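You operate a simulated robot arm through the tools that you are given. There is no shell and no other tool.

You run a simulated robot arm. Do the job below in one go: nothing can be reset, and whatever is moved stays where it is left.

Task
Wind two layers of webbing on the empty reel and tray it.
Fine: fit the reel on the turntable's peg to wind; it ends in the reel tray.

Only the result counts: the job must be done as asked and must still hold three seconds after the hand-in. Knocking over, shifting, dropping, spilling or breaking anything else fails it.

Robot
A 6-joint arm with a two-finger gripper, fixed in place. Base frame: the origin is on the floor under the middle of its stand, x ahead of it, y to its left, z up. Readings come in mm, degrees, newtons and seconds.
It reaches about 1572 mm from its shoulder. Its first joint turns from -166.0 to 166.0 degrees. Payload 2.45 kg.
The tool frame sits at the grasp point between the pads (the TCP): z along the fingers, y along the line on which they close. The tips reach 20 mm beyond it. The gripper opens to 140 mm; its body begins 168 mm behind the TCP.
Orientation is that of the tool frame in the base frame, as a unit quaternion [w, x, y, z]. With the fingers straight down and closing along the base's y, the tool's x points along the base's -x, its y along +y and its z along -z.

Tools
- The arm moves only by the tool play_rows. Its argument "series" is a list of rows, each a list of 3 entries, a list of its own where there are three numbers: the shift along the tool's x, y, z in m, then the turn, a rotation vector about the tool's x, y, z in degrees, then the gripper command, from -1 (fully open) to 1 (shut), values between in proportion. In form: [[[dx, dy, dz], [ax, ay, az], hand], ...]. A call has 1 to 20 rows; each row is the pose to reach, as a shift and turn from the pose commanded when the call began, along the tool's axes at that moment. A row lasts 0.2 s, in which the tool goes at most 50 mm and 8.6 degrees; a call with a longer step from one row to the next is refused whole, and so is a gripper value outside its range. A pose out of reach is approached as far as the arm can. The call stops where the force on the tool passes 60 N (or 10 N more than at its start, if that is more) or the arm is blocked; 0.2 s more then pass. Each finger travels about 45 mm/s and halts on what it meets, pressing with about 31 N; the grip force reading is that of the motor and also rises with nothing between the fingers. The clock runs only during rows and for 0.2 s after the last one: add rows that repeat a pose to give the fingers time. The reply holds the time, the measured pose of the TCP, the force on the tool along the base axes, the opening and the grip force, in the units named above and with some noise, with the torque about the TCP (base axes, N m) and any sound that the robot's microphone picked up, and new pictures: "pictures" is both (left out), scene, wrist or none.
- Cameras (640 x 400 px; columns grow to the right, rows downward): "scene" is fixed at [221.1, 648.8, 1530.9]; the picture's right is [-0.74, -0.67, 0.00], its down [-0.27, 0.30, -0.92] and it looks along [0.61, -0.68, -0.40] (base axes); focal length 372 px, centre (320, 200). "wrist" rides on the gripper at [78, 11, -209] in the tool frame; the picture's right is [-0.14, 0.99, 0.00], its down [-0.92, -0.13, -0.37] and it looks along [-0.36, -0.05, 0.93] (tool axes); focal length 280 px, centre (320, 200).
- measure_at(camera, pixels): for up to 12 pixels [column, row] of the newest picture of that camera ("zoom" is the newest enlarged one), the place [x, y, z] in the base frame of the surface seen there, good to about 2 mm. It takes no simulated time.
- enlarge(camera, box): a new picture of the part [left, top, right, bottom] of that camera's present view, enlarged. It takes no simulated time.
- job_done(): hands the job in; it is judged then, once.

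Unless the task says otherwise, let go and move clear before handing in.

The tools are called after "Emit:" as a command line: name --argument value ..., lists and objects as JSON in quotes. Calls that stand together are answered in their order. play_rows: Moves the arm, as the interface text tells. Its arguments: {"type":"object","properties":{"series":{"type":"array","items":{"type":"array"}},"pictures":{"type":"string","enum":["both","scene","wrist","none"]}},"required":["series"]} The other tools are called the same way: measure_at (camera, pixels) gives the place of the surface under pixels of a picture; enlarge (camera, box) takes an enlarged picture of a part of a camera's view; job_done () hands the job in.

At the start:

```text
clock: 0.0
position: [588.7, -423.1, 1056.1]
orientation: [0.0, 0.0, 1.0, 0.0]
wrist_force: [-0.3, -0.4, 0.9]
moment: [0.01, -0.04, 0.0]
finger_gap: 139.8
finger_force: 0.0
```

scene: 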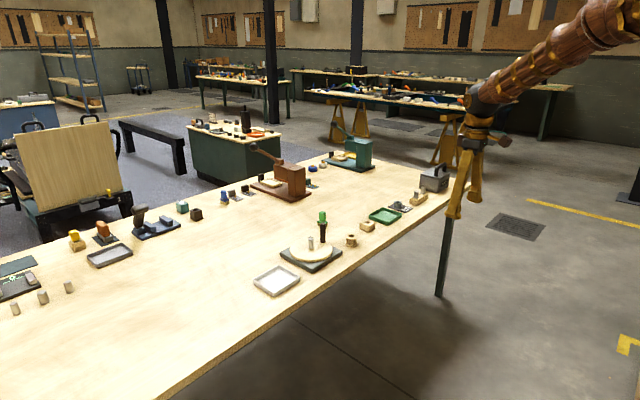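
wrist: 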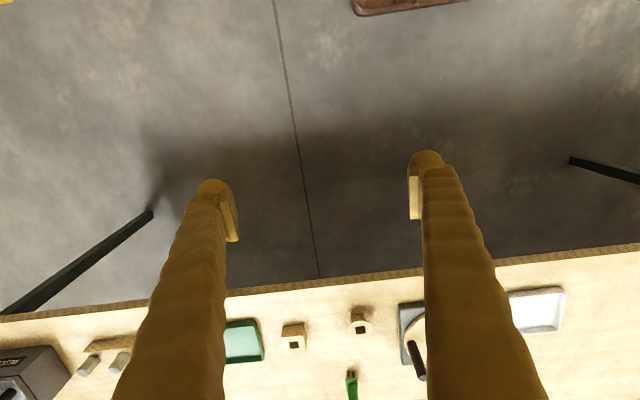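

The scene picture shows a turntable near (312,255) with a peg and green-topped post, a white tray at (277,281), a green tray at (384,216), and small blocks at (351,240) and (367,226). I'll enlarge these regions to identify the reel, the turntable and the tray.

Emit:
enlarge --camera "scene" --box '[240, 180, 460, 310]'

Emit:
enlarge --camera "scene" --box '[0, 180, 220, 320]'

Emit:
enlarge --camera "scene" --box '[200, 120, 400, 230]'

```text
2.91 times, centred on (350, 245) of scene
```

zoom: 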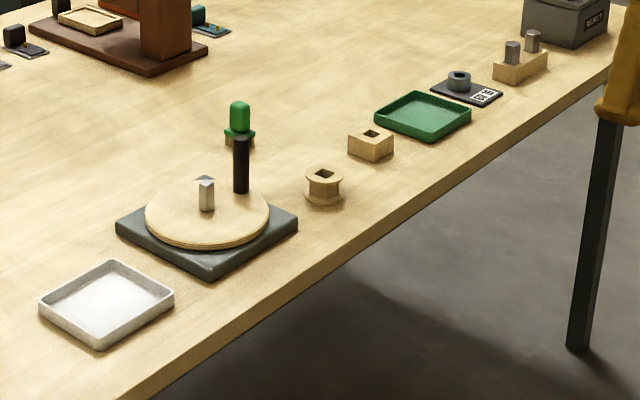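

```text
2.86 times, centred on (110, 250) of scene
```

zoom: 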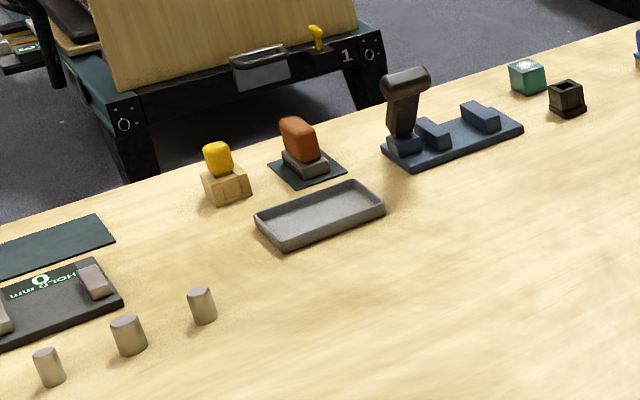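

```text
3.20 times, centred on (300, 175) of scene
```

zoom: 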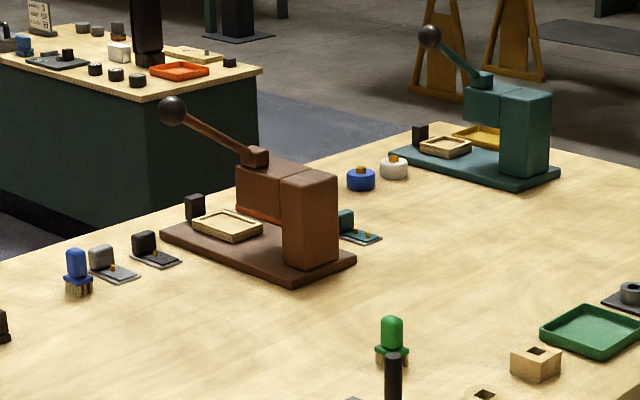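

The wooden spool at zoom (324,185) is probably the empty reel, and the turntable has a square peg and a dark crank post. I'll enlarge each of these more closely.

Emit:
enlarge --camera "scene" --box '[275, 205, 375, 275]'

Emit:
enlarge --camera "scene" --box '[355, 160, 455, 240]'

Emit:
enlarge --camera "scene" --box '[235, 240, 335, 310]'

Emit:
enlarge --camera "wrist" --box '[200, 270, 600, 400]'

```text
5.71 times, centred on (325, 240) of scene
```

zoom: 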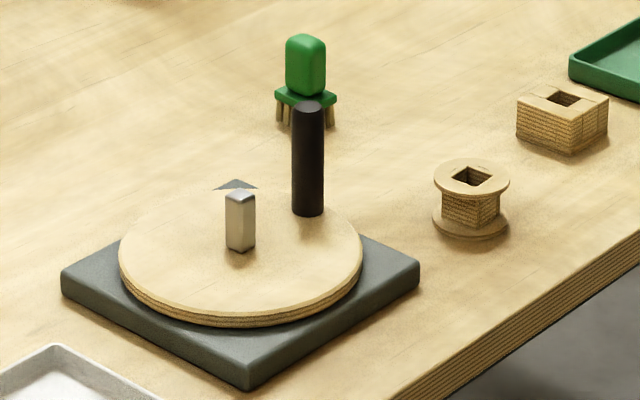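

```text
5.00 times, centred on (405, 200) of scene
```

zoom: 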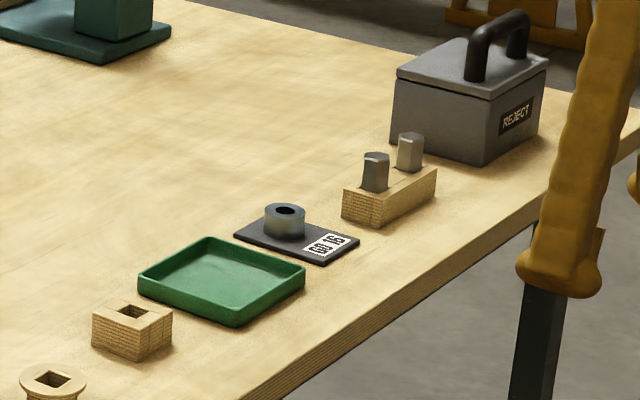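

```text
5.71 times, centred on (285, 275) of scene
```

zoom: 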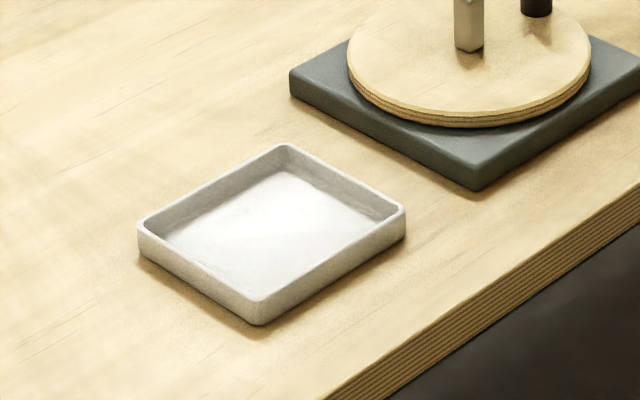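

```text
1.60 times, centred on (400, 335) of wrist
```

zoom: 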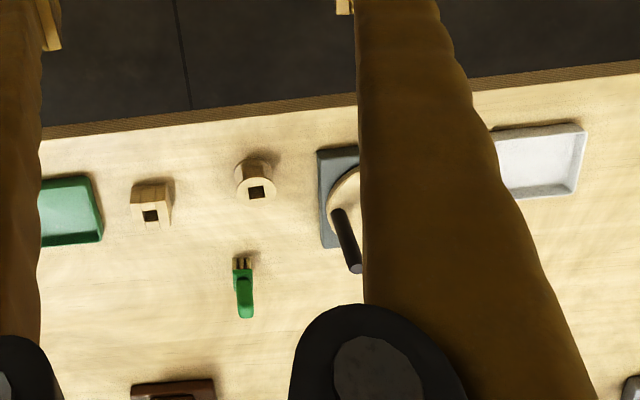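

The reel is the spool with a square hole at scene about (351,240), the white tray beside the turntable is likely the reel tray, and the green tray sits with the ring gauge set. I'll measure the key points from the scene view.

Emit:
enlarge --camera "scene" --box '[275, 205, 375, 275]'

Emit:
measure_at --camera "scene" --pixels '[[277, 282], [254, 280], [284, 265], [300, 277], [279, 294], [384, 216], [351, 245], [340, 260], [400, 270]]'

```text
5.71 times, centred on (325, 240) of scene
```

zoom: 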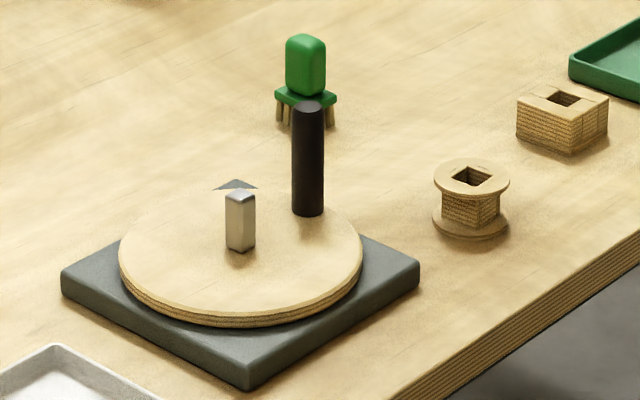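

```text
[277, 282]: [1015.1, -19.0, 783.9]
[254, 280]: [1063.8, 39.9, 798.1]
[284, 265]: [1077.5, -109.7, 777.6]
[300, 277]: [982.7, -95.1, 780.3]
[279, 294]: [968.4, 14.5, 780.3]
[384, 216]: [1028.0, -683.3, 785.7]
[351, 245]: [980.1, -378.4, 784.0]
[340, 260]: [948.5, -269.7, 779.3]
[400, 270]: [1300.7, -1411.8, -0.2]
```

Emit:
measure_at --camera "zoom" --pixels '[[472, 162], [436, 180], [508, 180], [460, 192], [467, 183], [240, 195], [240, 252], [308, 105], [308, 213], [130, 250], [355, 250], [240, 322]]'

Emit:
measure_at --camera "zoom" --pixels '[[62, 275], [246, 375], [418, 270], [237, 182], [285, 260], [190, 240], [470, 210], [470, 237], [306, 60], [563, 95], [240, 300], [306, 97]]'

```text
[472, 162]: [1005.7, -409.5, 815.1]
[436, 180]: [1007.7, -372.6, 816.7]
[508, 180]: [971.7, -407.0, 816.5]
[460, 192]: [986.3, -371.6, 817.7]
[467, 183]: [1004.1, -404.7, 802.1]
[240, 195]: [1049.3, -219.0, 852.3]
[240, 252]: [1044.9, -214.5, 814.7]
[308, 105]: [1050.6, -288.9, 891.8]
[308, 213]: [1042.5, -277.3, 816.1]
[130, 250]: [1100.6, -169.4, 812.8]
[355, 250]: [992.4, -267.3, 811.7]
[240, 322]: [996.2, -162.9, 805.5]
```

```text
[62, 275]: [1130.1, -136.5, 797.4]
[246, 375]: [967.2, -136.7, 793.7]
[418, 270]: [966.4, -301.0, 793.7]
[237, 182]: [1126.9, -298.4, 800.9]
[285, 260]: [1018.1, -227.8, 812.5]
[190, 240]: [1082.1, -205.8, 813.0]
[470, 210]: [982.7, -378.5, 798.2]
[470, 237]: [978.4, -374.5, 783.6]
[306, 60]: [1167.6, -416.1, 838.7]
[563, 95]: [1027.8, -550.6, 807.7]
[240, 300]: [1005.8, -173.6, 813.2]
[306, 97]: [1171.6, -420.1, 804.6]
```

The measurements put the turntable centre near (1048,-219), the peg top at z≈852 and the crank post at (1047,-283) with its top at z≈892. The reel is near (990,-390) with its top at z≈816. I'll move the arm over the reel to check how the hole and peg are turned with the wrist camera.

Emit:
play_rows --series '[[[-0.039, 0.004, 0], [0, 0, 0], -1], [[-0.078, 0.008, 0], [0, 0, 0], -1], [[-0.117, 0.012, 0], [0, 0, 0], -1], [[-0.156, 0.016, 0], [0, 0, 0], -1], [[-0.195, 0.02, 0], [0, 0, 0], -1], [[-0.234, 0.024, 0], [0, 0, 0], -1], [[-0.273, 0.028, 0], [0, 0, 0], -1], [[-0.311, 0.033, 0], [0, 0, 0], -1], [[-0.311, 0.033, 0], [0, 0, 0], -1]]'

```text
clock: 2.0
position: [900.3, -388.9, 1056.5]
orientation: [-0.001, 0.0, 1.0, 0.0]
wrist_force: [0.1, 0.7, -0.5]
moment: [-0.02, 0.02, 0.03]
finger_gap: 140.1
finger_force: 0.0
```

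scene: 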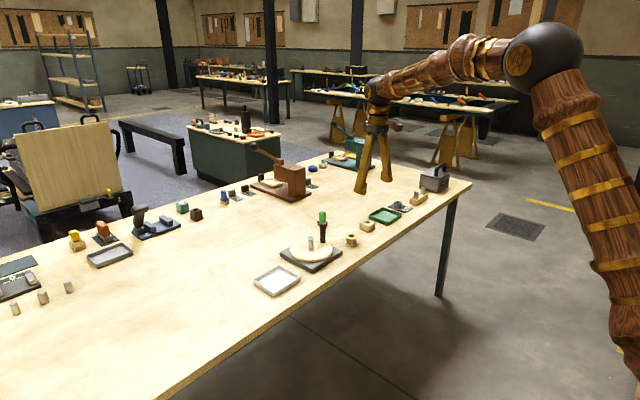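
wrist: 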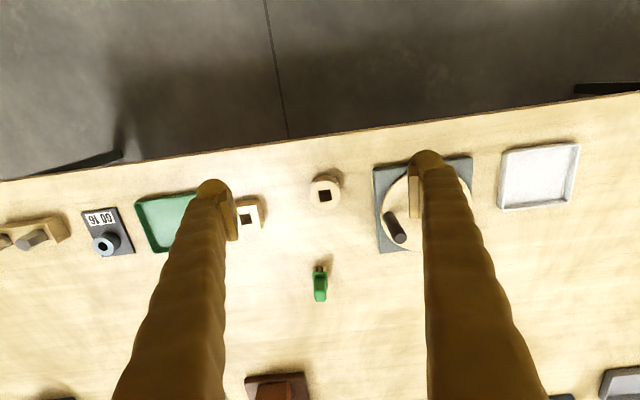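

The gauge card at wrist (100,220) reads "GO 16", so the green tray belongs with the gauge and the white tray is the reel tray. I'll enlarge the wrist view to check the reel hole and turntable more closely.

Emit:
enlarge --camera "wrist" --box '[280, 150, 370, 220]'

Emit:
measure_at --camera "zoom" --pixels '[[320, 200]]'

Emit:
enlarge --camera "wrist" --box '[360, 130, 600, 280]'

```text
5.71 times, centred on (325, 185) of wrist
```

zoom: 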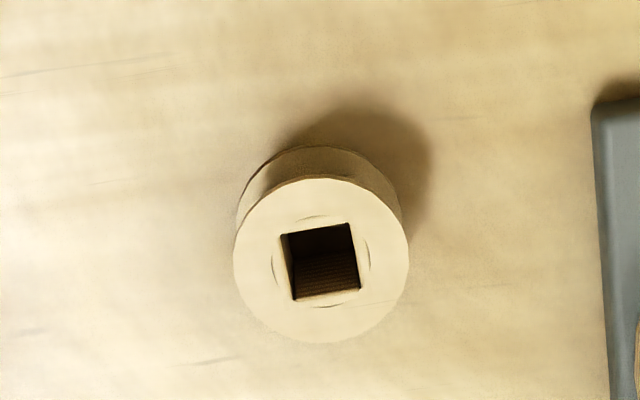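

```text
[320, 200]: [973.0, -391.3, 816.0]
```

```text
2.67 times, centred on (480, 205) of wrist
```

zoom: 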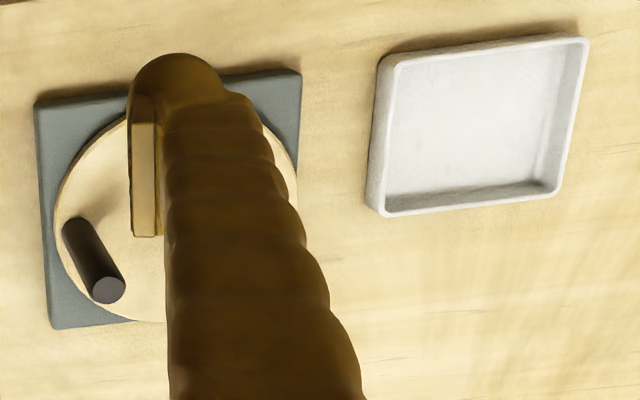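

The reel hole shows in the first zoom with corners near (281,237), (351,223), (361,290) and (292,300). I'll enlarge it again and measure the hole and flange edges.

Emit:
enlarge --camera "wrist" --box '[300, 165, 350, 215]'

```text
8.00 times, centred on (325, 190) of wrist
```

zoom: 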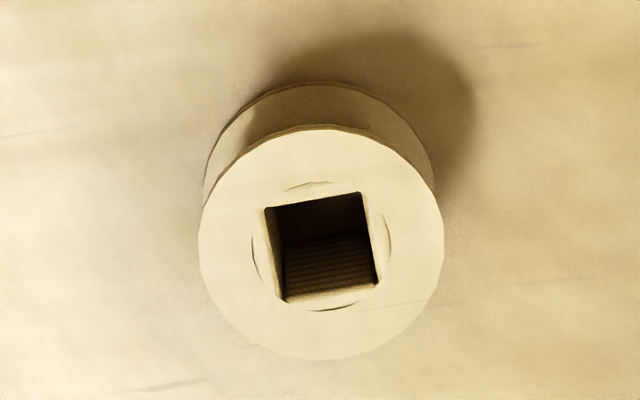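

Emit:
measure_at --camera "zoom" --pixels '[[262, 207], [361, 189], [382, 286], [284, 305], [320, 135], [205, 245], [438, 235], [330, 355], [312, 192], [330, 305], [262, 260], [385, 235]]'

Emit:
measure_at --camera "wrist" --pixels '[[401, 238], [394, 220], [376, 172], [383, 249], [470, 160], [505, 150], [577, 147], [570, 203], [503, 208], [540, 175]]'

```text
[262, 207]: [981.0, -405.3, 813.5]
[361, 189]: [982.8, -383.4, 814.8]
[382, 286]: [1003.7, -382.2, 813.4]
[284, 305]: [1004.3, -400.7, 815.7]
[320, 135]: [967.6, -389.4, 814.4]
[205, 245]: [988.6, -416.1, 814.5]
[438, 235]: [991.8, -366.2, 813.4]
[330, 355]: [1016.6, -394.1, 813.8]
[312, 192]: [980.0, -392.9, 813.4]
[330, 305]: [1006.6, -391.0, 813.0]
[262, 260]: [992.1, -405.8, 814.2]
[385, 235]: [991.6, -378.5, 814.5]
```

```text
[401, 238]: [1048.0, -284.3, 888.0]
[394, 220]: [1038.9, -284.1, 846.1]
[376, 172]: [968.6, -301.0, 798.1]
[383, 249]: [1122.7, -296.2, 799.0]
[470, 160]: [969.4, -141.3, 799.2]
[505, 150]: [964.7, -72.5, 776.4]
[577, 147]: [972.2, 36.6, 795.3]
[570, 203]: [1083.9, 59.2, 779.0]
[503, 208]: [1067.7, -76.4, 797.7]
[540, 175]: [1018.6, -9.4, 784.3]
```

By projecting the pixels, the reel hole is centred near (990.5,-392) with a yaw of about +3.6° and a side of roughly 20 mm. Next I'll move over the turntable to see how the peg is turned.

Emit:
play_rows --series '[[[-0.013, 0.037, 0], [0, 0, 0], -1], [[-0.026, 0.074, 0], [0, 0, 0], -1], [[-0.039, 0.111, 0], [0, 0, 0], -1], [[-0.05, 0.145, 0], [0, 0, 0], -1], [[-0.055, 0.17, 0], [0, 0, 0], -1], [[-0.055, 0.17, 0], [0, 0, 0], -1], [[-0.055, 0.17, 0], [0, 0, 0], -1]]' --pictures "wrist"

```text
clock: 3.6
position: [955.2, -220.3, 1056.5]
orientation: [0.0, 0.0, 1.0, 0.001]
wrist_force: [0.3, -0.1, -0.2]
moment: [0.0, 0.01, 0.0]
finger_gap: 140.0
finger_force: 0.0
```

wrist: 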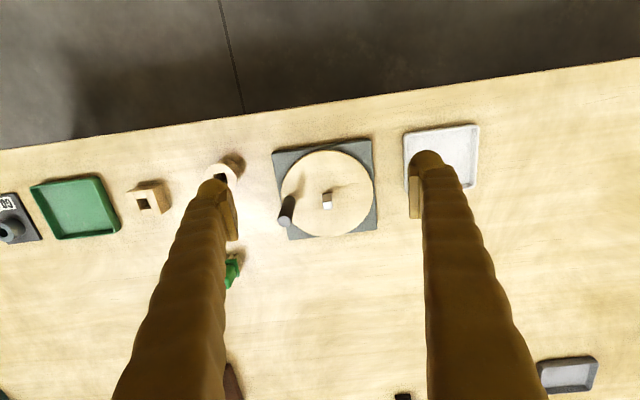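

Emit:
enlarge --camera "wrist" --box '[260, 130, 390, 250]'

Emit:
enlarge --camera "wrist" --box '[305, 180, 350, 220]'

```text
3.33 times, centred on (325, 190) of wrist
```

zoom: 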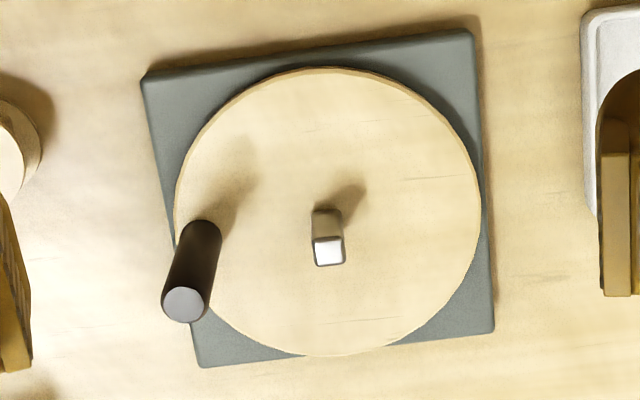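

```text
10.00 times, centred on (328, 200) of wrist
```

zoom: 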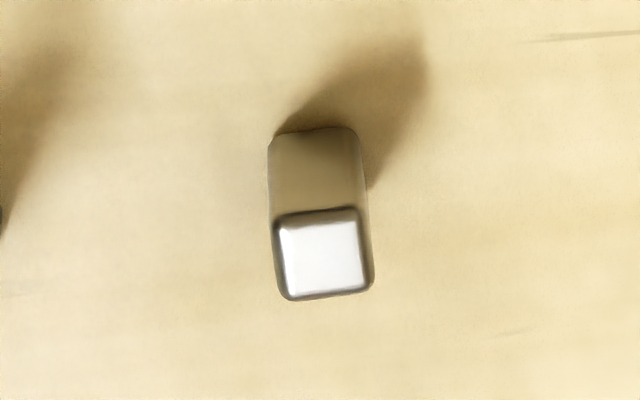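

The peg projects to a centre of about (1048.6,-219.7), roughly 14.5 mm square and aligned with the base axes. The crank post is about 20 mm thick near (1048,-286). I'll rotate the tool 90° so the fingers close along x, which clears the crank when placing the reel, and move above the reel for a better look.

Emit:
play_rows --series '[[[-0.003, -0.011, 0], [0, 0, 8.2], -1], [[-0.006, -0.022, 0], [0, 0, 16.4], -0.8], [[-0.01, -0.033, 0], [0, 0, 24.6], -0.6], [[-0.013, -0.044, 0], [0, 0, 32.8], -0.4], [[-0.016, -0.055, 0], [0, 0, 41], -0.2], [[-0.02, -0.066, 0], [0, 0, 49.2], 0], [[-0.023, -0.077, 0.015], [0, 0, 57.4], 0], [[-0.026, -0.088, 0.03], [0, 0, 65.6], 0], [[-0.03, -0.099, 0.045], [0, 0, 73.8], 0], [[-0.033, -0.11, 0.06], [0, 0, 82], 0], [[-0.036, -0.12, 0.075], [0, 0, 90], 0], [[-0.036, -0.12, 0.096], [0, 0, 90], 0], [[-0.036, -0.12, 0.096], [0, 0, 90], 0], [[-0.036, -0.12, 0.096], [0, 0, 90], 0]]'

```text
clock: 6.6
position: [992.2, -339.5, 959.5]
orientation: [0.0, 0.707, 0.707, 0.0]
wrist_force: [-0.5, -0.2, -0.5]
moment: [0.03, -0.02, 0.0]
finger_gap: 70.0
finger_force: 0.0
```

scene: 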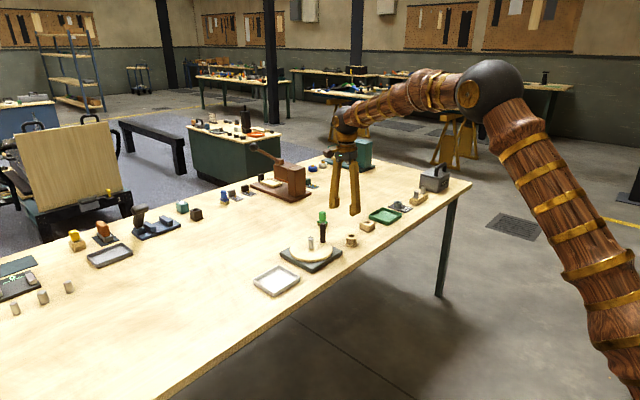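
wrist: 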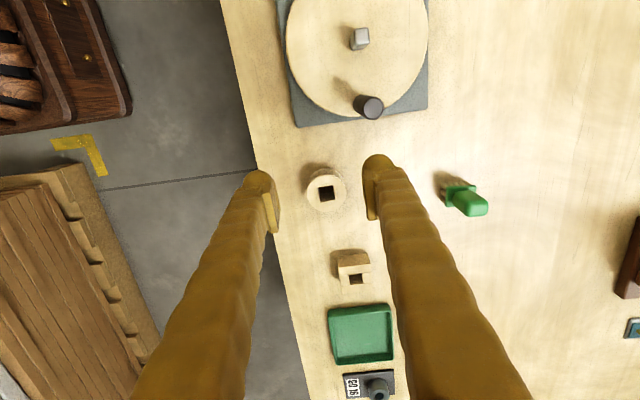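

The fingers now close along x, and the reel is at wrist (325,190). I'll enlarge it to refine its centre and yaw, and check the table edge.

Emit:
enlarge --camera "wrist" --box '[295, 160, 355, 220]'

Emit:
measure_at --camera "wrist" --pixels '[[262, 165], [280, 250], [300, 100], [326, 193], [371, 107], [359, 36], [380, 105], [365, 30]]'

```text
6.67 times, centred on (325, 190) of wrist
```

zoom: 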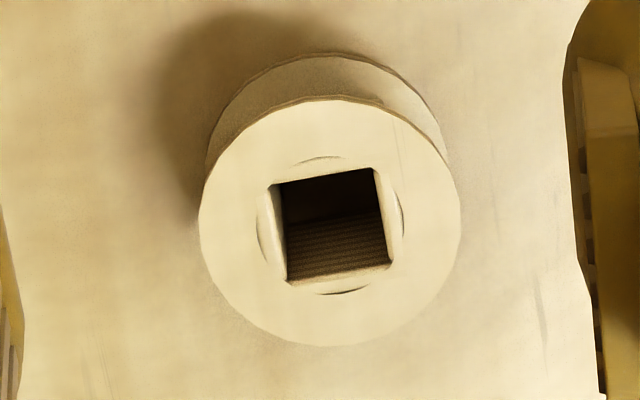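

```text
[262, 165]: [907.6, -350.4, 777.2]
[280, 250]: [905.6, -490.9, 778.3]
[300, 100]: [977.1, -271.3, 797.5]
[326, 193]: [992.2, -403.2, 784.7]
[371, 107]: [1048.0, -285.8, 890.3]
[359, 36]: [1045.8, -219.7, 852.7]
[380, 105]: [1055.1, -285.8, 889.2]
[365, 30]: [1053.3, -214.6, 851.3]
```

By projection the reel centre is near (993,-391). I'll check this by measuring points round the flange and hole in the zoom.

Emit:
measure_at --camera "zoom" --pixels '[[206, 222], [452, 222], [329, 106], [329, 338], [240, 140], [420, 140], [240, 305], [420, 305], [320, 165], [330, 288], [262, 225], [396, 215]]'

```text
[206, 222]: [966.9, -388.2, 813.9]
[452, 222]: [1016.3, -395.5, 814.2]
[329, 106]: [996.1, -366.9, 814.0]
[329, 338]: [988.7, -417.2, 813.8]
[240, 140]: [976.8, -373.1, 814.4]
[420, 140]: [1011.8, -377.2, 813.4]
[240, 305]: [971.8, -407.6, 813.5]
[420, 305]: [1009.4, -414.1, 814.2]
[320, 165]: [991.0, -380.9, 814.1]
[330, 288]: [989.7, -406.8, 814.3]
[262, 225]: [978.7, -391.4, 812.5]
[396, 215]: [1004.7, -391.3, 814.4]
```

The reel centre comes out at (992.2,-392.4) with its top at z=814 and a yaw of about +3.2°. I'll move over it, match the yaw, and come down part-way to check the alignment.

Emit:
play_rows --series '[[[-0.027, 0.001, 0], [0, 0, -1.6], 0], [[-0.0527, 0.001, 0], [0, 0, -3.2], 0], [[-0.0527, 0.001, 0.03], [0, 0, -3.2], 0], [[-0.0527, 0.001, 0.06], [0, 0, -3.2], 0], [[-0.0527, 0.001, 0.085], [0, 0, -3.2], 0], [[-0.0527, 0.001, 0.1], [0, 0, -3.2], 0], [[-0.0527, 0.001, 0.1], [0, 0, -3.2], 0]]'

```text
clock: 8.2
position: [992.1, -392.2, 859.2]
orientation: [0.0, 0.687, 0.727, -0.001]
wrist_force: [0.2, 0.6, -0.3]
moment: [-0.03, 0.01, 0.04]
finger_gap: 69.9
finger_force: 0.0
```

scene: 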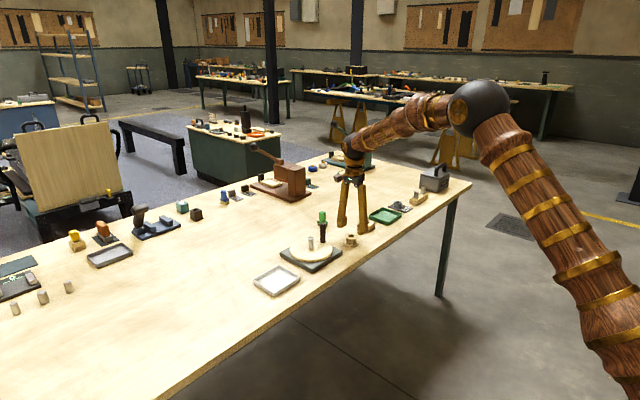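
wrist: 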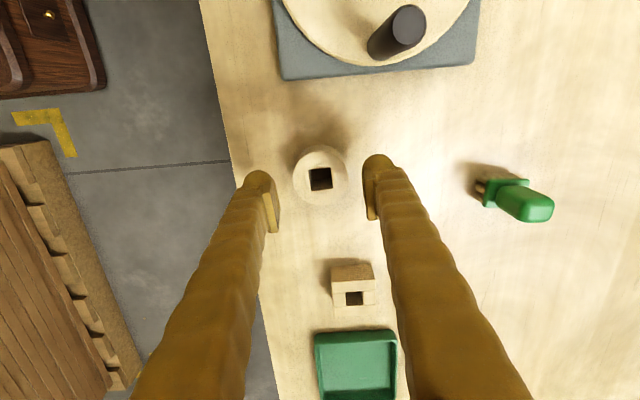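

The reel sits between the fingers at wrist (320,178) and looks aligned. I'll descend to z≈801 with the fingers still open and check before closing.

Emit:
play_rows --series '[[[0, 0, 0.02], [0, 0, 0], 0], [[0, 0, 0.038], [0, 0, 0], 0], [[0, 0, 0.05], [0, 0, 0], 0], [[0, 0, 0.058], [0, 0, 0], 0], [[0, 0, 0.058], [0, 0, 0], 0]]'

```text
clock: 9.4
position: [992.5, -392.6, 802.1]
orientation: [0.0, 0.687, 0.727, 0.0]
wrist_force: [0.7, -0.3, -0.6]
moment: [0.02, 0.01, 0.01]
finger_gap: 70.0
finger_force: 0.0
```

scene: 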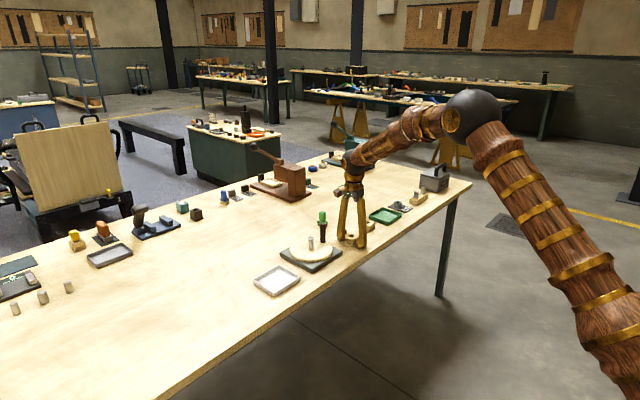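
wrist: 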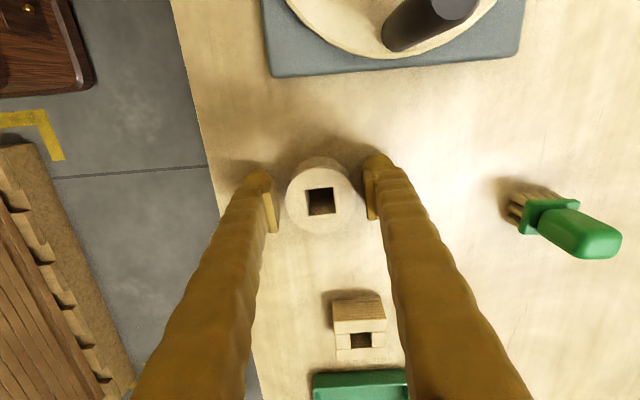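

The reel is centred between the pads with the hole at wrist (320,201), and the force is near zero. I'll close on the flange.

Emit:
play_rows --series '[[[0, 0, 0.058], [0, 0, 0], 0.2], [[0, 0, 0], [0, 0, 0], 0.6]]' --pictures "none"

```text
refused: row 1 steps farther than a row can; nothing moved
```

The call was refused because I left a stale offset in its first row, and nothing moved. I'll close in place with zero shift.

Emit:
play_rows --series '[[[0, 0, 0], [0, 0, 0], 0.2], [[0, 0, 0], [0, 0, 0], 0.4], [[0, 0, 0], [0, 0, 0], 0.6], [[0, 0, 0], [0, 0, 0], 0.6], [[0, 0, 0], [0, 0, 0], 0.6]]'

```text
clock: 10.6
position: [992.9, -392.2, 801.6]
orientation: [0.0, 0.687, 0.727, 0.001]
wrist_force: [0.6, -0.2, 0.5]
moment: [0.01, 0.02, 0.0]
finger_gap: 37.3
finger_force: 30.9
```

scene: 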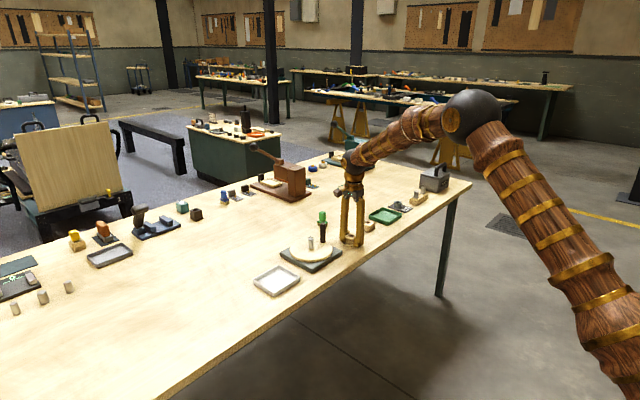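
wrist: 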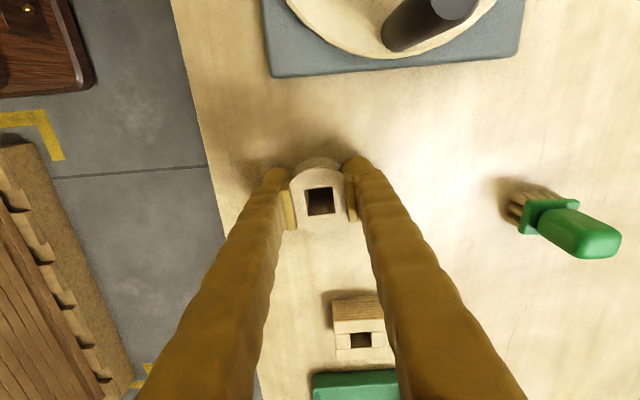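

The gap stopped at 37.3 mm with 30.9 N of grip force, narrower than the 50 mm flange. I'll enlarge the wrist view to see what the pads are holding.

Emit:
enlarge --camera "wrist" --box '[250, 140, 390, 250]'

Emit:
enlarge --camera "scene" --box '[310, 190, 400, 260]'

```text
3.64 times, centred on (320, 195) of wrist
```

zoom: 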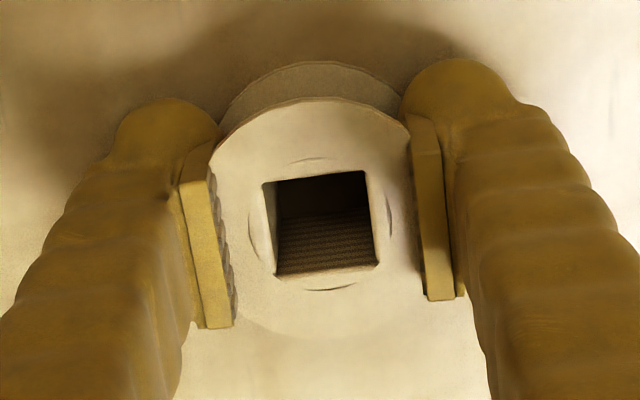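

```text
5.71 times, centred on (355, 225) of scene
```

zoom: 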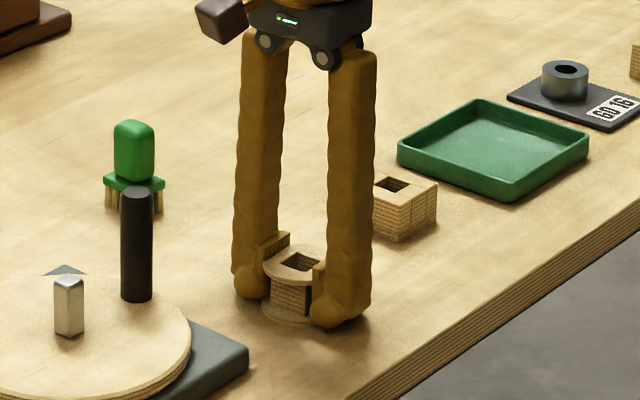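

The pads are seated on the reel, about 37 mm apart, and the hole is square to the tool. I'll lift slowly and confirm it is held.

Emit:
play_rows --series '[[[0, 0, -0.005], [0, 0, 0], 0.6], [[0, 0, -0.02], [0, 0, 0], 0.6], [[0, 0, -0.05], [0, 0, 0], 0.6], [[0, 0, -0.08], [0, 0, 0], 0.6], [[0, 0, -0.11], [0, 0, 0], 0.6], [[0, 0, -0.14], [0, 0, 0], 0.6], [[0, 0, -0.15], [0, 0, 0], 0.6], [[0, 0, -0.15], [0, 0, 0], 0.6]]'

```text
clock: 12.4
position: [993.0, -391.6, 952.0]
orientation: [0.0, 0.687, 0.726, 0.0]
wrist_force: [-0.2, 0.1, -2.1]
moment: [0.03, -0.02, 0.01]
finger_gap: 37.6
finger_force: 31.0
```

scene: 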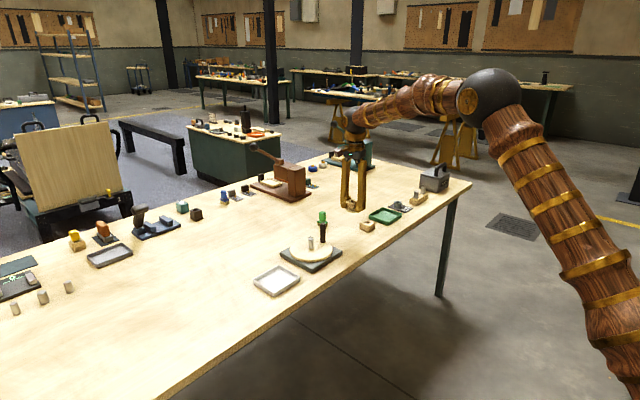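
wrist: 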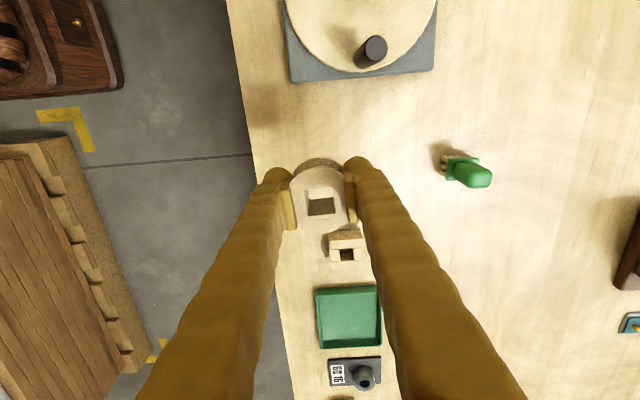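

The reel is held, with about 2 N of weight and the hole at wrist (320,203). I'll measure the reel's position relative to the TCP, and take a closer look at the hole.

Emit:
enlarge --camera "wrist" --box '[285, 160, 355, 230]'

Emit:
measure_at --camera "wrist" --pixels '[[320, 170], [318, 222], [303, 200], [337, 198], [306, 186], [334, 182], [340, 215], [307, 220], [373, 45], [380, 50]]'

```text
5.71 times, centred on (320, 195) of wrist
```

zoom: 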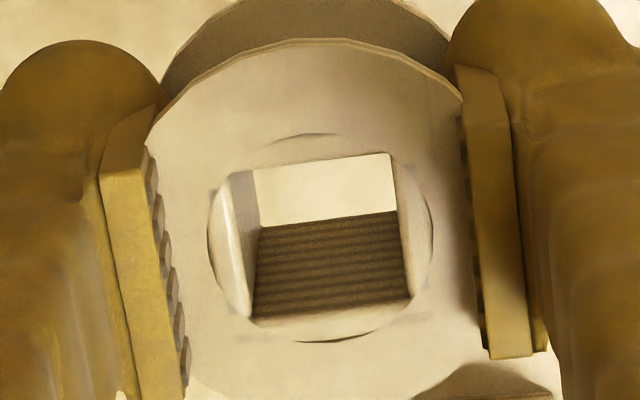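

```text
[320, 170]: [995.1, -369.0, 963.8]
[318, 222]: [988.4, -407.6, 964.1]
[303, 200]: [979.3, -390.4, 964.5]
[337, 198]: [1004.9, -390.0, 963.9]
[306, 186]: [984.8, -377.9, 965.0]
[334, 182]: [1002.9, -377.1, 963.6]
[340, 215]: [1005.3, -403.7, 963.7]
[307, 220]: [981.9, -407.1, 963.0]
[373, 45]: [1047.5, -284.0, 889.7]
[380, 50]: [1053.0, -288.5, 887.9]
```

The reel is centred on the TCP within about 1 mm. I'll carry it above the height of the crank post, turning to line up with the base axes, and stop where the peg is visible to measure it.

Emit:
play_rows --series '[[[0.025, 0.0153, 0], [0, 0, 0.8], 0.6], [[0.05, 0.0307, 0], [0, 0, 1.6], 0.6], [[0.075, 0.046, 0], [0, 0, 2.4], 0.6], [[0.0991, 0.0613, 0], [0, 0, 3.2], 0.6], [[0.0991, 0.0613, 0], [0, 0, 3.2], 0.6], [[0.0991, 0.0613, 0], [0, 0, 3.2], 0.6]]' --pictures "wrist"

```text
clock: 13.8
position: [1047.7, -290.7, 951.4]
orientation: [0.0, 0.707, 0.707, 0.0]
wrist_force: [0.7, -0.7, -1.6]
moment: [-0.01, 0.01, 0.01]
finger_gap: 37.6
finger_force: 31.2
```

wrist: 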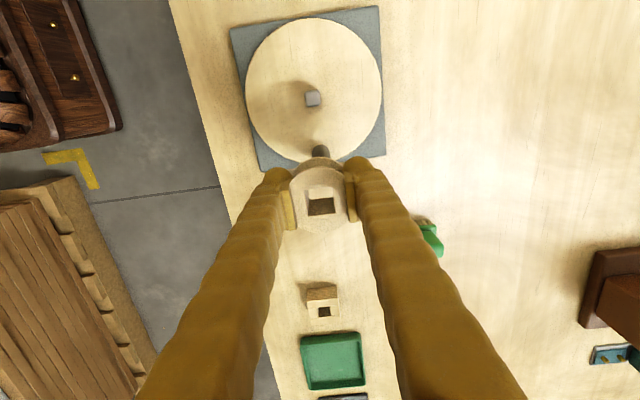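

Emit:
enlarge --camera "wrist" --box '[290, 78, 335, 118]'

Emit:
enlarge --camera "wrist" --box '[220, 0, 400, 180]'

```text
10.00 times, centred on (312, 98) of wrist
```

zoom: 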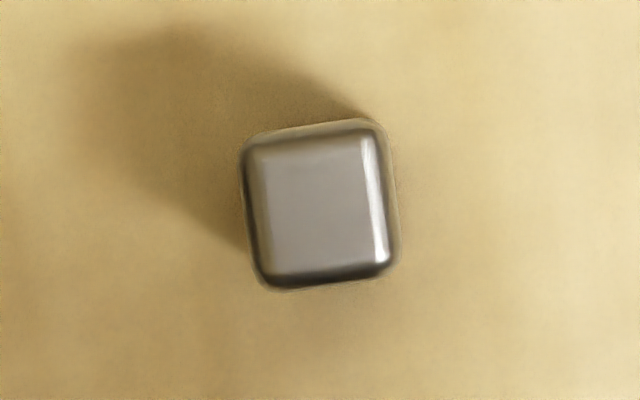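

```text
2.22 times, centred on (310, 90) of wrist
```

zoom: 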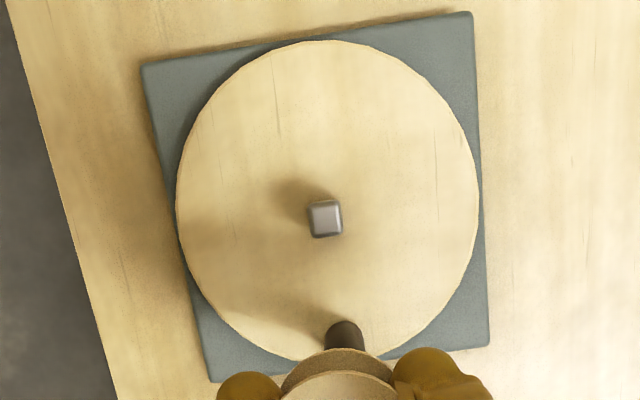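

The peg looks unrotated in this near-overhead view at wrist (312,98). I'll measure its edges to refine the centre.

Emit:
enlarge --camera "wrist" --box '[290, 78, 335, 118]'

Emit:
measure_at --camera "wrist" --pixels '[[306, 94], [317, 92], [318.5, 104], [307.5, 105], [312, 99], [312, 94], [312, 104], [307, 99.5], [317.5, 98]]'

```text
10.00 times, centred on (312, 98) of wrist
```

zoom: 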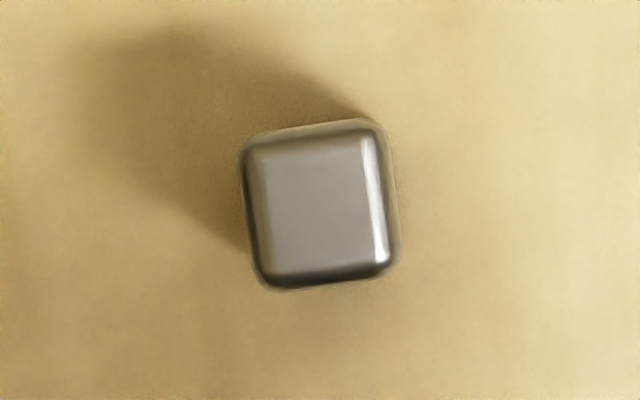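

```text
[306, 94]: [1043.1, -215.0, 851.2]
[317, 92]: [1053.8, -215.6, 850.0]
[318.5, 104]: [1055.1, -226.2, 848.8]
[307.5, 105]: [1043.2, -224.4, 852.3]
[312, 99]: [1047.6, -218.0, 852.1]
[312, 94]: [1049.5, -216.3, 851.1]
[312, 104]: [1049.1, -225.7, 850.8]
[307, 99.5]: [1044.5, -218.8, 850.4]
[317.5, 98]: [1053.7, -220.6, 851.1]
```

The peg centre averages (1048.9,-220.4) with its top at z≈852. I'll move over it and lower to just above the peg, then check through the hole.

Emit:
play_rows --series '[[[0.025, 0.0003, 0], [0, 0, 0], 0.6], [[0.05, 0.0006, 0], [0, 0, 0], 0.6], [[0.0696, 0.0009, 0], [0, 0, 0], 0.6], [[0.0696, 0.0009, 0.02], [0, 0, 0], 0.6], [[0.0696, 0.0009, 0.04], [0, 0, 0], 0.6], [[0.0696, 0.0009, 0.06], [0, 0, 0], 0.6], [[0.0696, 0.0009, 0.066], [0, 0, 0], 0.6], [[0.0696, 0.0009, 0.066], [0, 0, 0], 0.6]]'

```text
clock: 15.6
position: [1048.3, -220.3, 886.6]
orientation: [-0.001, 0.707, 0.707, 0.0]
wrist_force: [-0.4, 0.7, -0.6]
moment: [0.0, -0.03, -0.02]
finger_gap: 37.5
finger_force: 31.1
```

scene: 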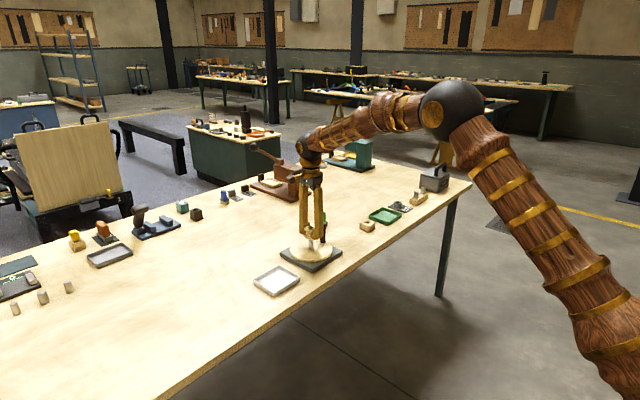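
wrist: 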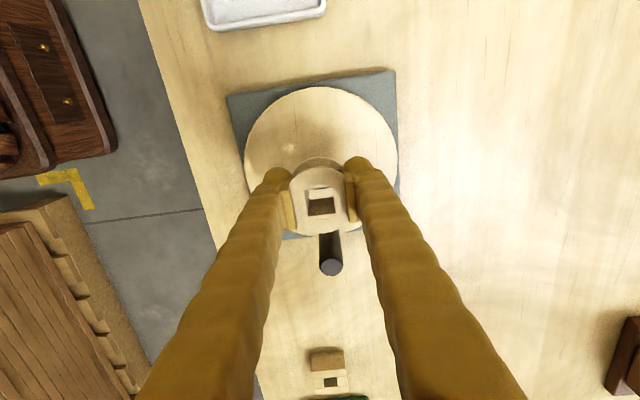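

Emit:
enlarge --camera "wrist" --box '[285, 160, 355, 230]'

Emit:
enlarge --camera "scene" --box '[270, 200, 360, 275]'

```text
5.71 times, centred on (320, 195) of wrist
```

zoom: 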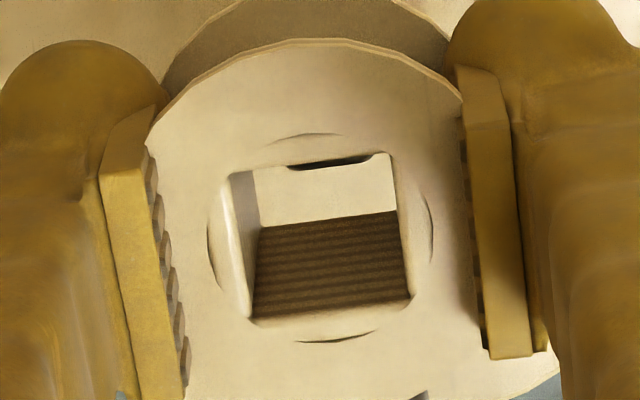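

```text
5.33 times, centred on (315, 238) of scene
```

zoom: 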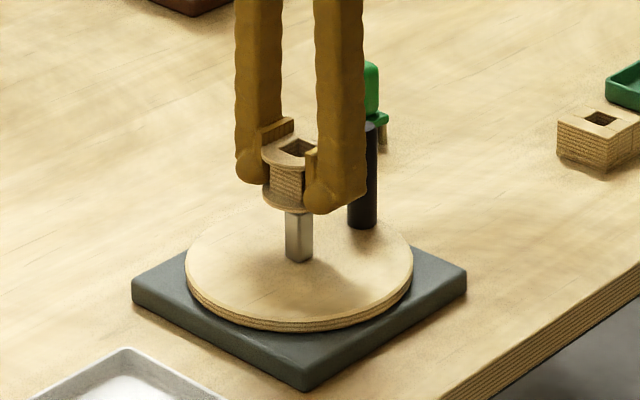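

The peg edge shows as a dark sliver at zoom (330,162), matching the predicted position within 1 mm. I'll shift 1 mm toward -y and lower the reel slowly onto the peg.

Emit:
play_rows --series '[[[-0.001, 0, 0.006], [0, 0, 0], 0.6], [[-0.001, 0, 0.012], [0, 0, 0], 0.6], [[-0.001, 0, 0.018], [0, 0, 0], 0.6], [[-0.001, 0, 0.024], [0, 0, 0], 0.6], [[-0.001, 0, 0.03], [0, 0, 0], 0.6], [[-0.001, 0, 0.036], [0, 0, 0], 0.6], [[-0.001, 0, 0.036], [0, 0, 0], 0.6]]'

```text
clock: 17.2
position: [1048.6, -221.5, 849.8]
orientation: [0.0, 0.707, 0.707, 0.0]
wrist_force: [-0.4, 0.3, -0.5]
moment: [-0.01, 0.02, 0.03]
finger_gap: 37.1
finger_force: 31.3
```

scene: 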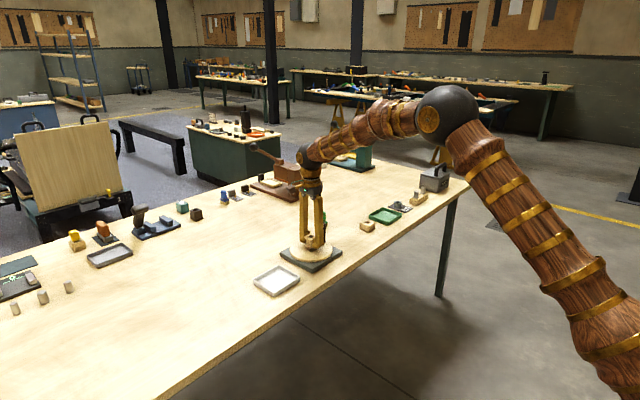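
wrist: 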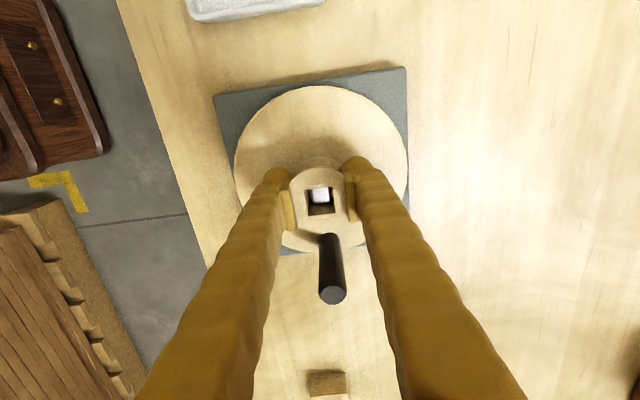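

Emit:
enlarge --camera "wrist" --box '[285, 160, 355, 230]'

Emit:
enlarge --camera "scene" --box '[270, 200, 360, 275]'

```text
5.71 times, centred on (320, 195) of wrist
```

zoom: 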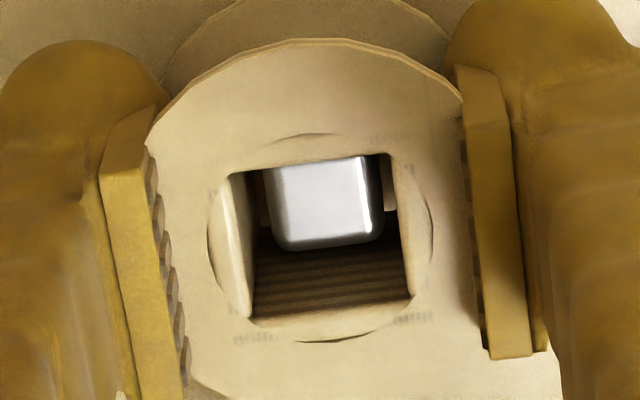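

```text
5.33 times, centred on (315, 238) of scene
```

zoom: 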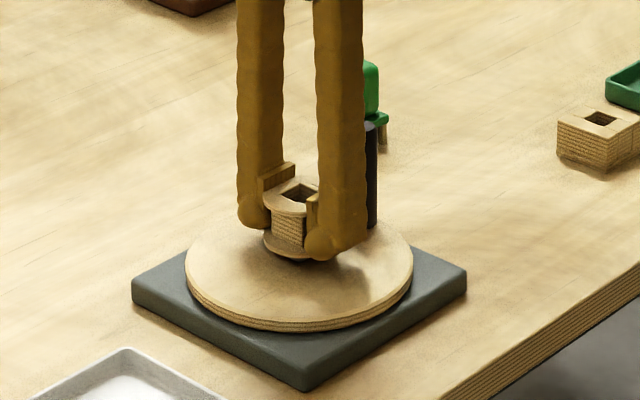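

The peg top is now inside the hole at zoom (325,200) with clearance on every side and no force. I'll lower the remaining 12 mm to the disk.

Emit:
play_rows --series '[[[0, 0, 0.004], [0, 0, 0], 0.6], [[0, 0, 0.008], [0, 0, 0], 0.6], [[0, 0, 0.0105], [0, 0, 0], 0.6], [[0, 0, 0.012], [0, 0, 0], 0.6], [[0, 0, 0.012], [0, 0, 0], 0.6]]' --pictures "wrist"

Emit:
enlarge --camera "scene" --box '[270, 200, 360, 275]'

```text
clock: 18.4
position: [1049.8, -221.6, 837.9]
orientation: [0.0, 0.707, 0.707, 0.0]
wrist_force: [1.1, 0.9, -0.3]
moment: [-0.01, -0.01, 0.02]
finger_gap: 37.5
finger_force: 30.8
```

wrist: 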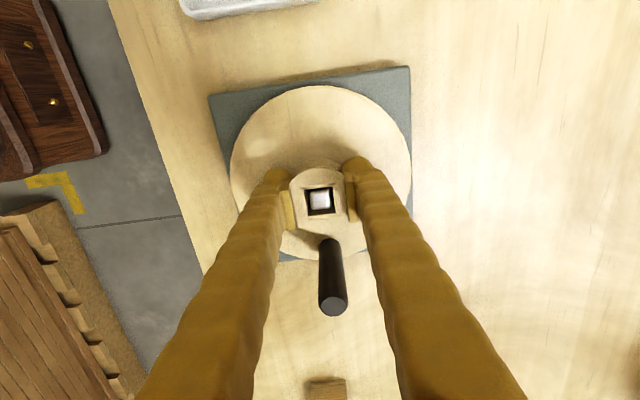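

```text
5.33 times, centred on (315, 238) of scene
```

zoom: 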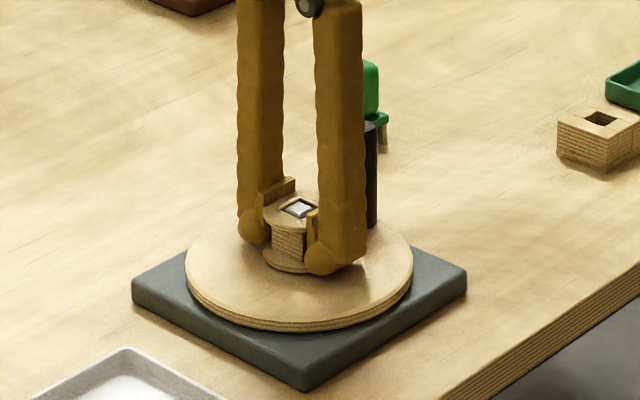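

The peg is almost flush with the top of the reel and there is no contact force yet. I'll lower another 2 mm in small steps and watch the force.

Emit:
play_rows --series '[[[0, 0, 0.001], [0, 0, 0], 0.6], [[0, 0, 0.002], [0, 0, 0], 0.6], [[0, 0, 0.002], [0, 0, 0], 0.6]]' --pictures "none"

```text
clock: 19.2
position: [1048.1, -221.2, 835.7]
orientation: [0.001, 0.707, 0.708, 0.001]
wrist_force: [-0.1, -0.4, -1.2]
moment: [0.02, 0.0, 0.05]
finger_gap: 37.5
finger_force: 30.8
```

There is still no contact. I'll lower another 1.5 mm in 0.5 mm steps.

Emit:
play_rows --series '[[[0, 0, 0.0005], [0, 0, 0], 0.6], [[0, 0, 0.001], [0, 0, 0], 0.6], [[0, 0, 0.0015], [0, 0, 0], 0.6], [[0, 0, 0.0015], [0, 0, 0], 0.6]]' --pictures "wrist"

Emit:
measure_at --camera "wrist" --pixels '[[320, 178], [318, 222], [342, 225], [320, 120], [260, 150], [330, 110], [270, 130]]'

```text
clock: 20.2
position: [1049.4, -221.0, 834.0]
orientation: [-0.001, 0.707, 0.707, -0.001]
wrist_force: [-2.6, 0.5, 10.5]
moment: [-0.12, 0.1, 0.02]
finger_gap: 37.3
finger_force: 31.2
```

wrist: 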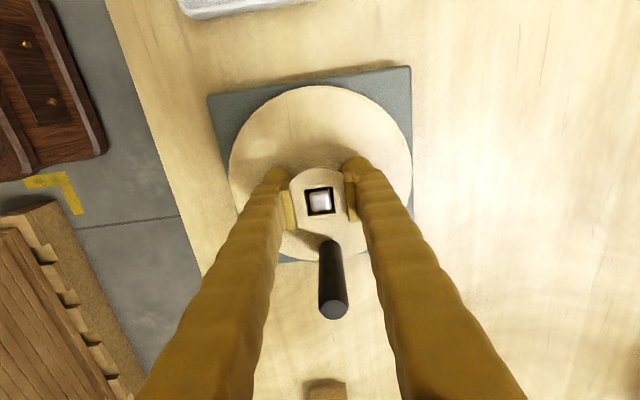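

```text
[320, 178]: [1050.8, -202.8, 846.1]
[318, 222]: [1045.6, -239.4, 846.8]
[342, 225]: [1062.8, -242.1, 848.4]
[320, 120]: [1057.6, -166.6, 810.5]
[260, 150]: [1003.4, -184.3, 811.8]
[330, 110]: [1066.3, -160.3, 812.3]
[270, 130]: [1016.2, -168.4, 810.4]
```

The force rose to +10.5 N in z, so the reel is resting on the disk. I'll ease off 0.7 mm, open the fingers, and look before rising.

Emit:
play_rows --series '[[[0, 0, -0.0007], [0, 0, 0], 0.6], [[0, 0, -0.0007], [0, 0, 0], 0.3], [[0, 0, -0.0007], [0, 0, 0], 0.1], [[0, 0, -0.0007], [0, 0, 0], 0], [[0, 0, -0.0007], [0, 0, 0], -0.05], [[0, 0, -0.0007], [0, 0, 0], -0.05]]'

Emit:
enlarge --camera "scene" --box '[270, 200, 360, 275]'

```text
clock: 21.6
position: [1049.0, -221.9, 834.5]
orientation: [0.0, 0.707, 0.707, 0.0]
wrist_force: [-0.2, 1.2, -0.1]
moment: [0.01, 0.0, -0.01]
finger_gap: 73.3
finger_force: 0.0
```

scene: 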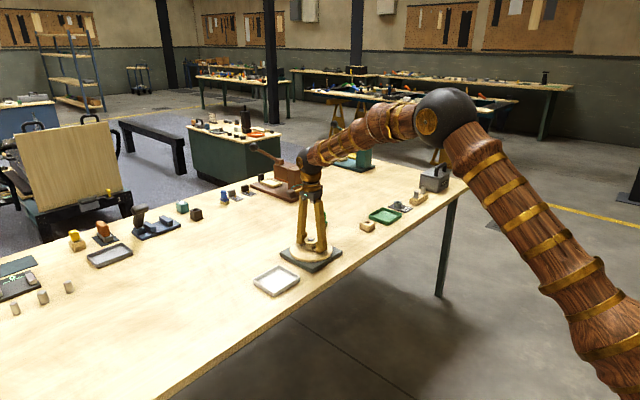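
wrist: 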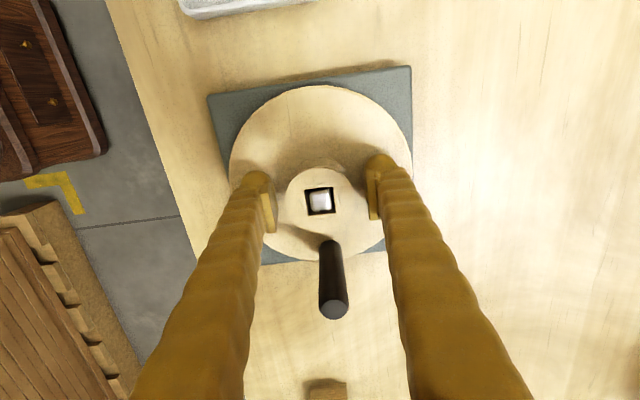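

```text
5.33 times, centred on (315, 238) of scene
```

zoom: 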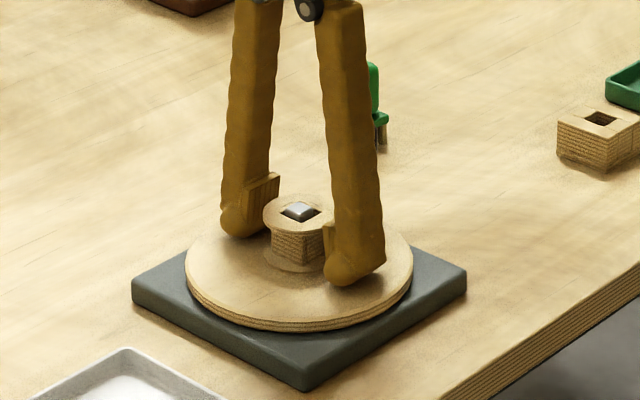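

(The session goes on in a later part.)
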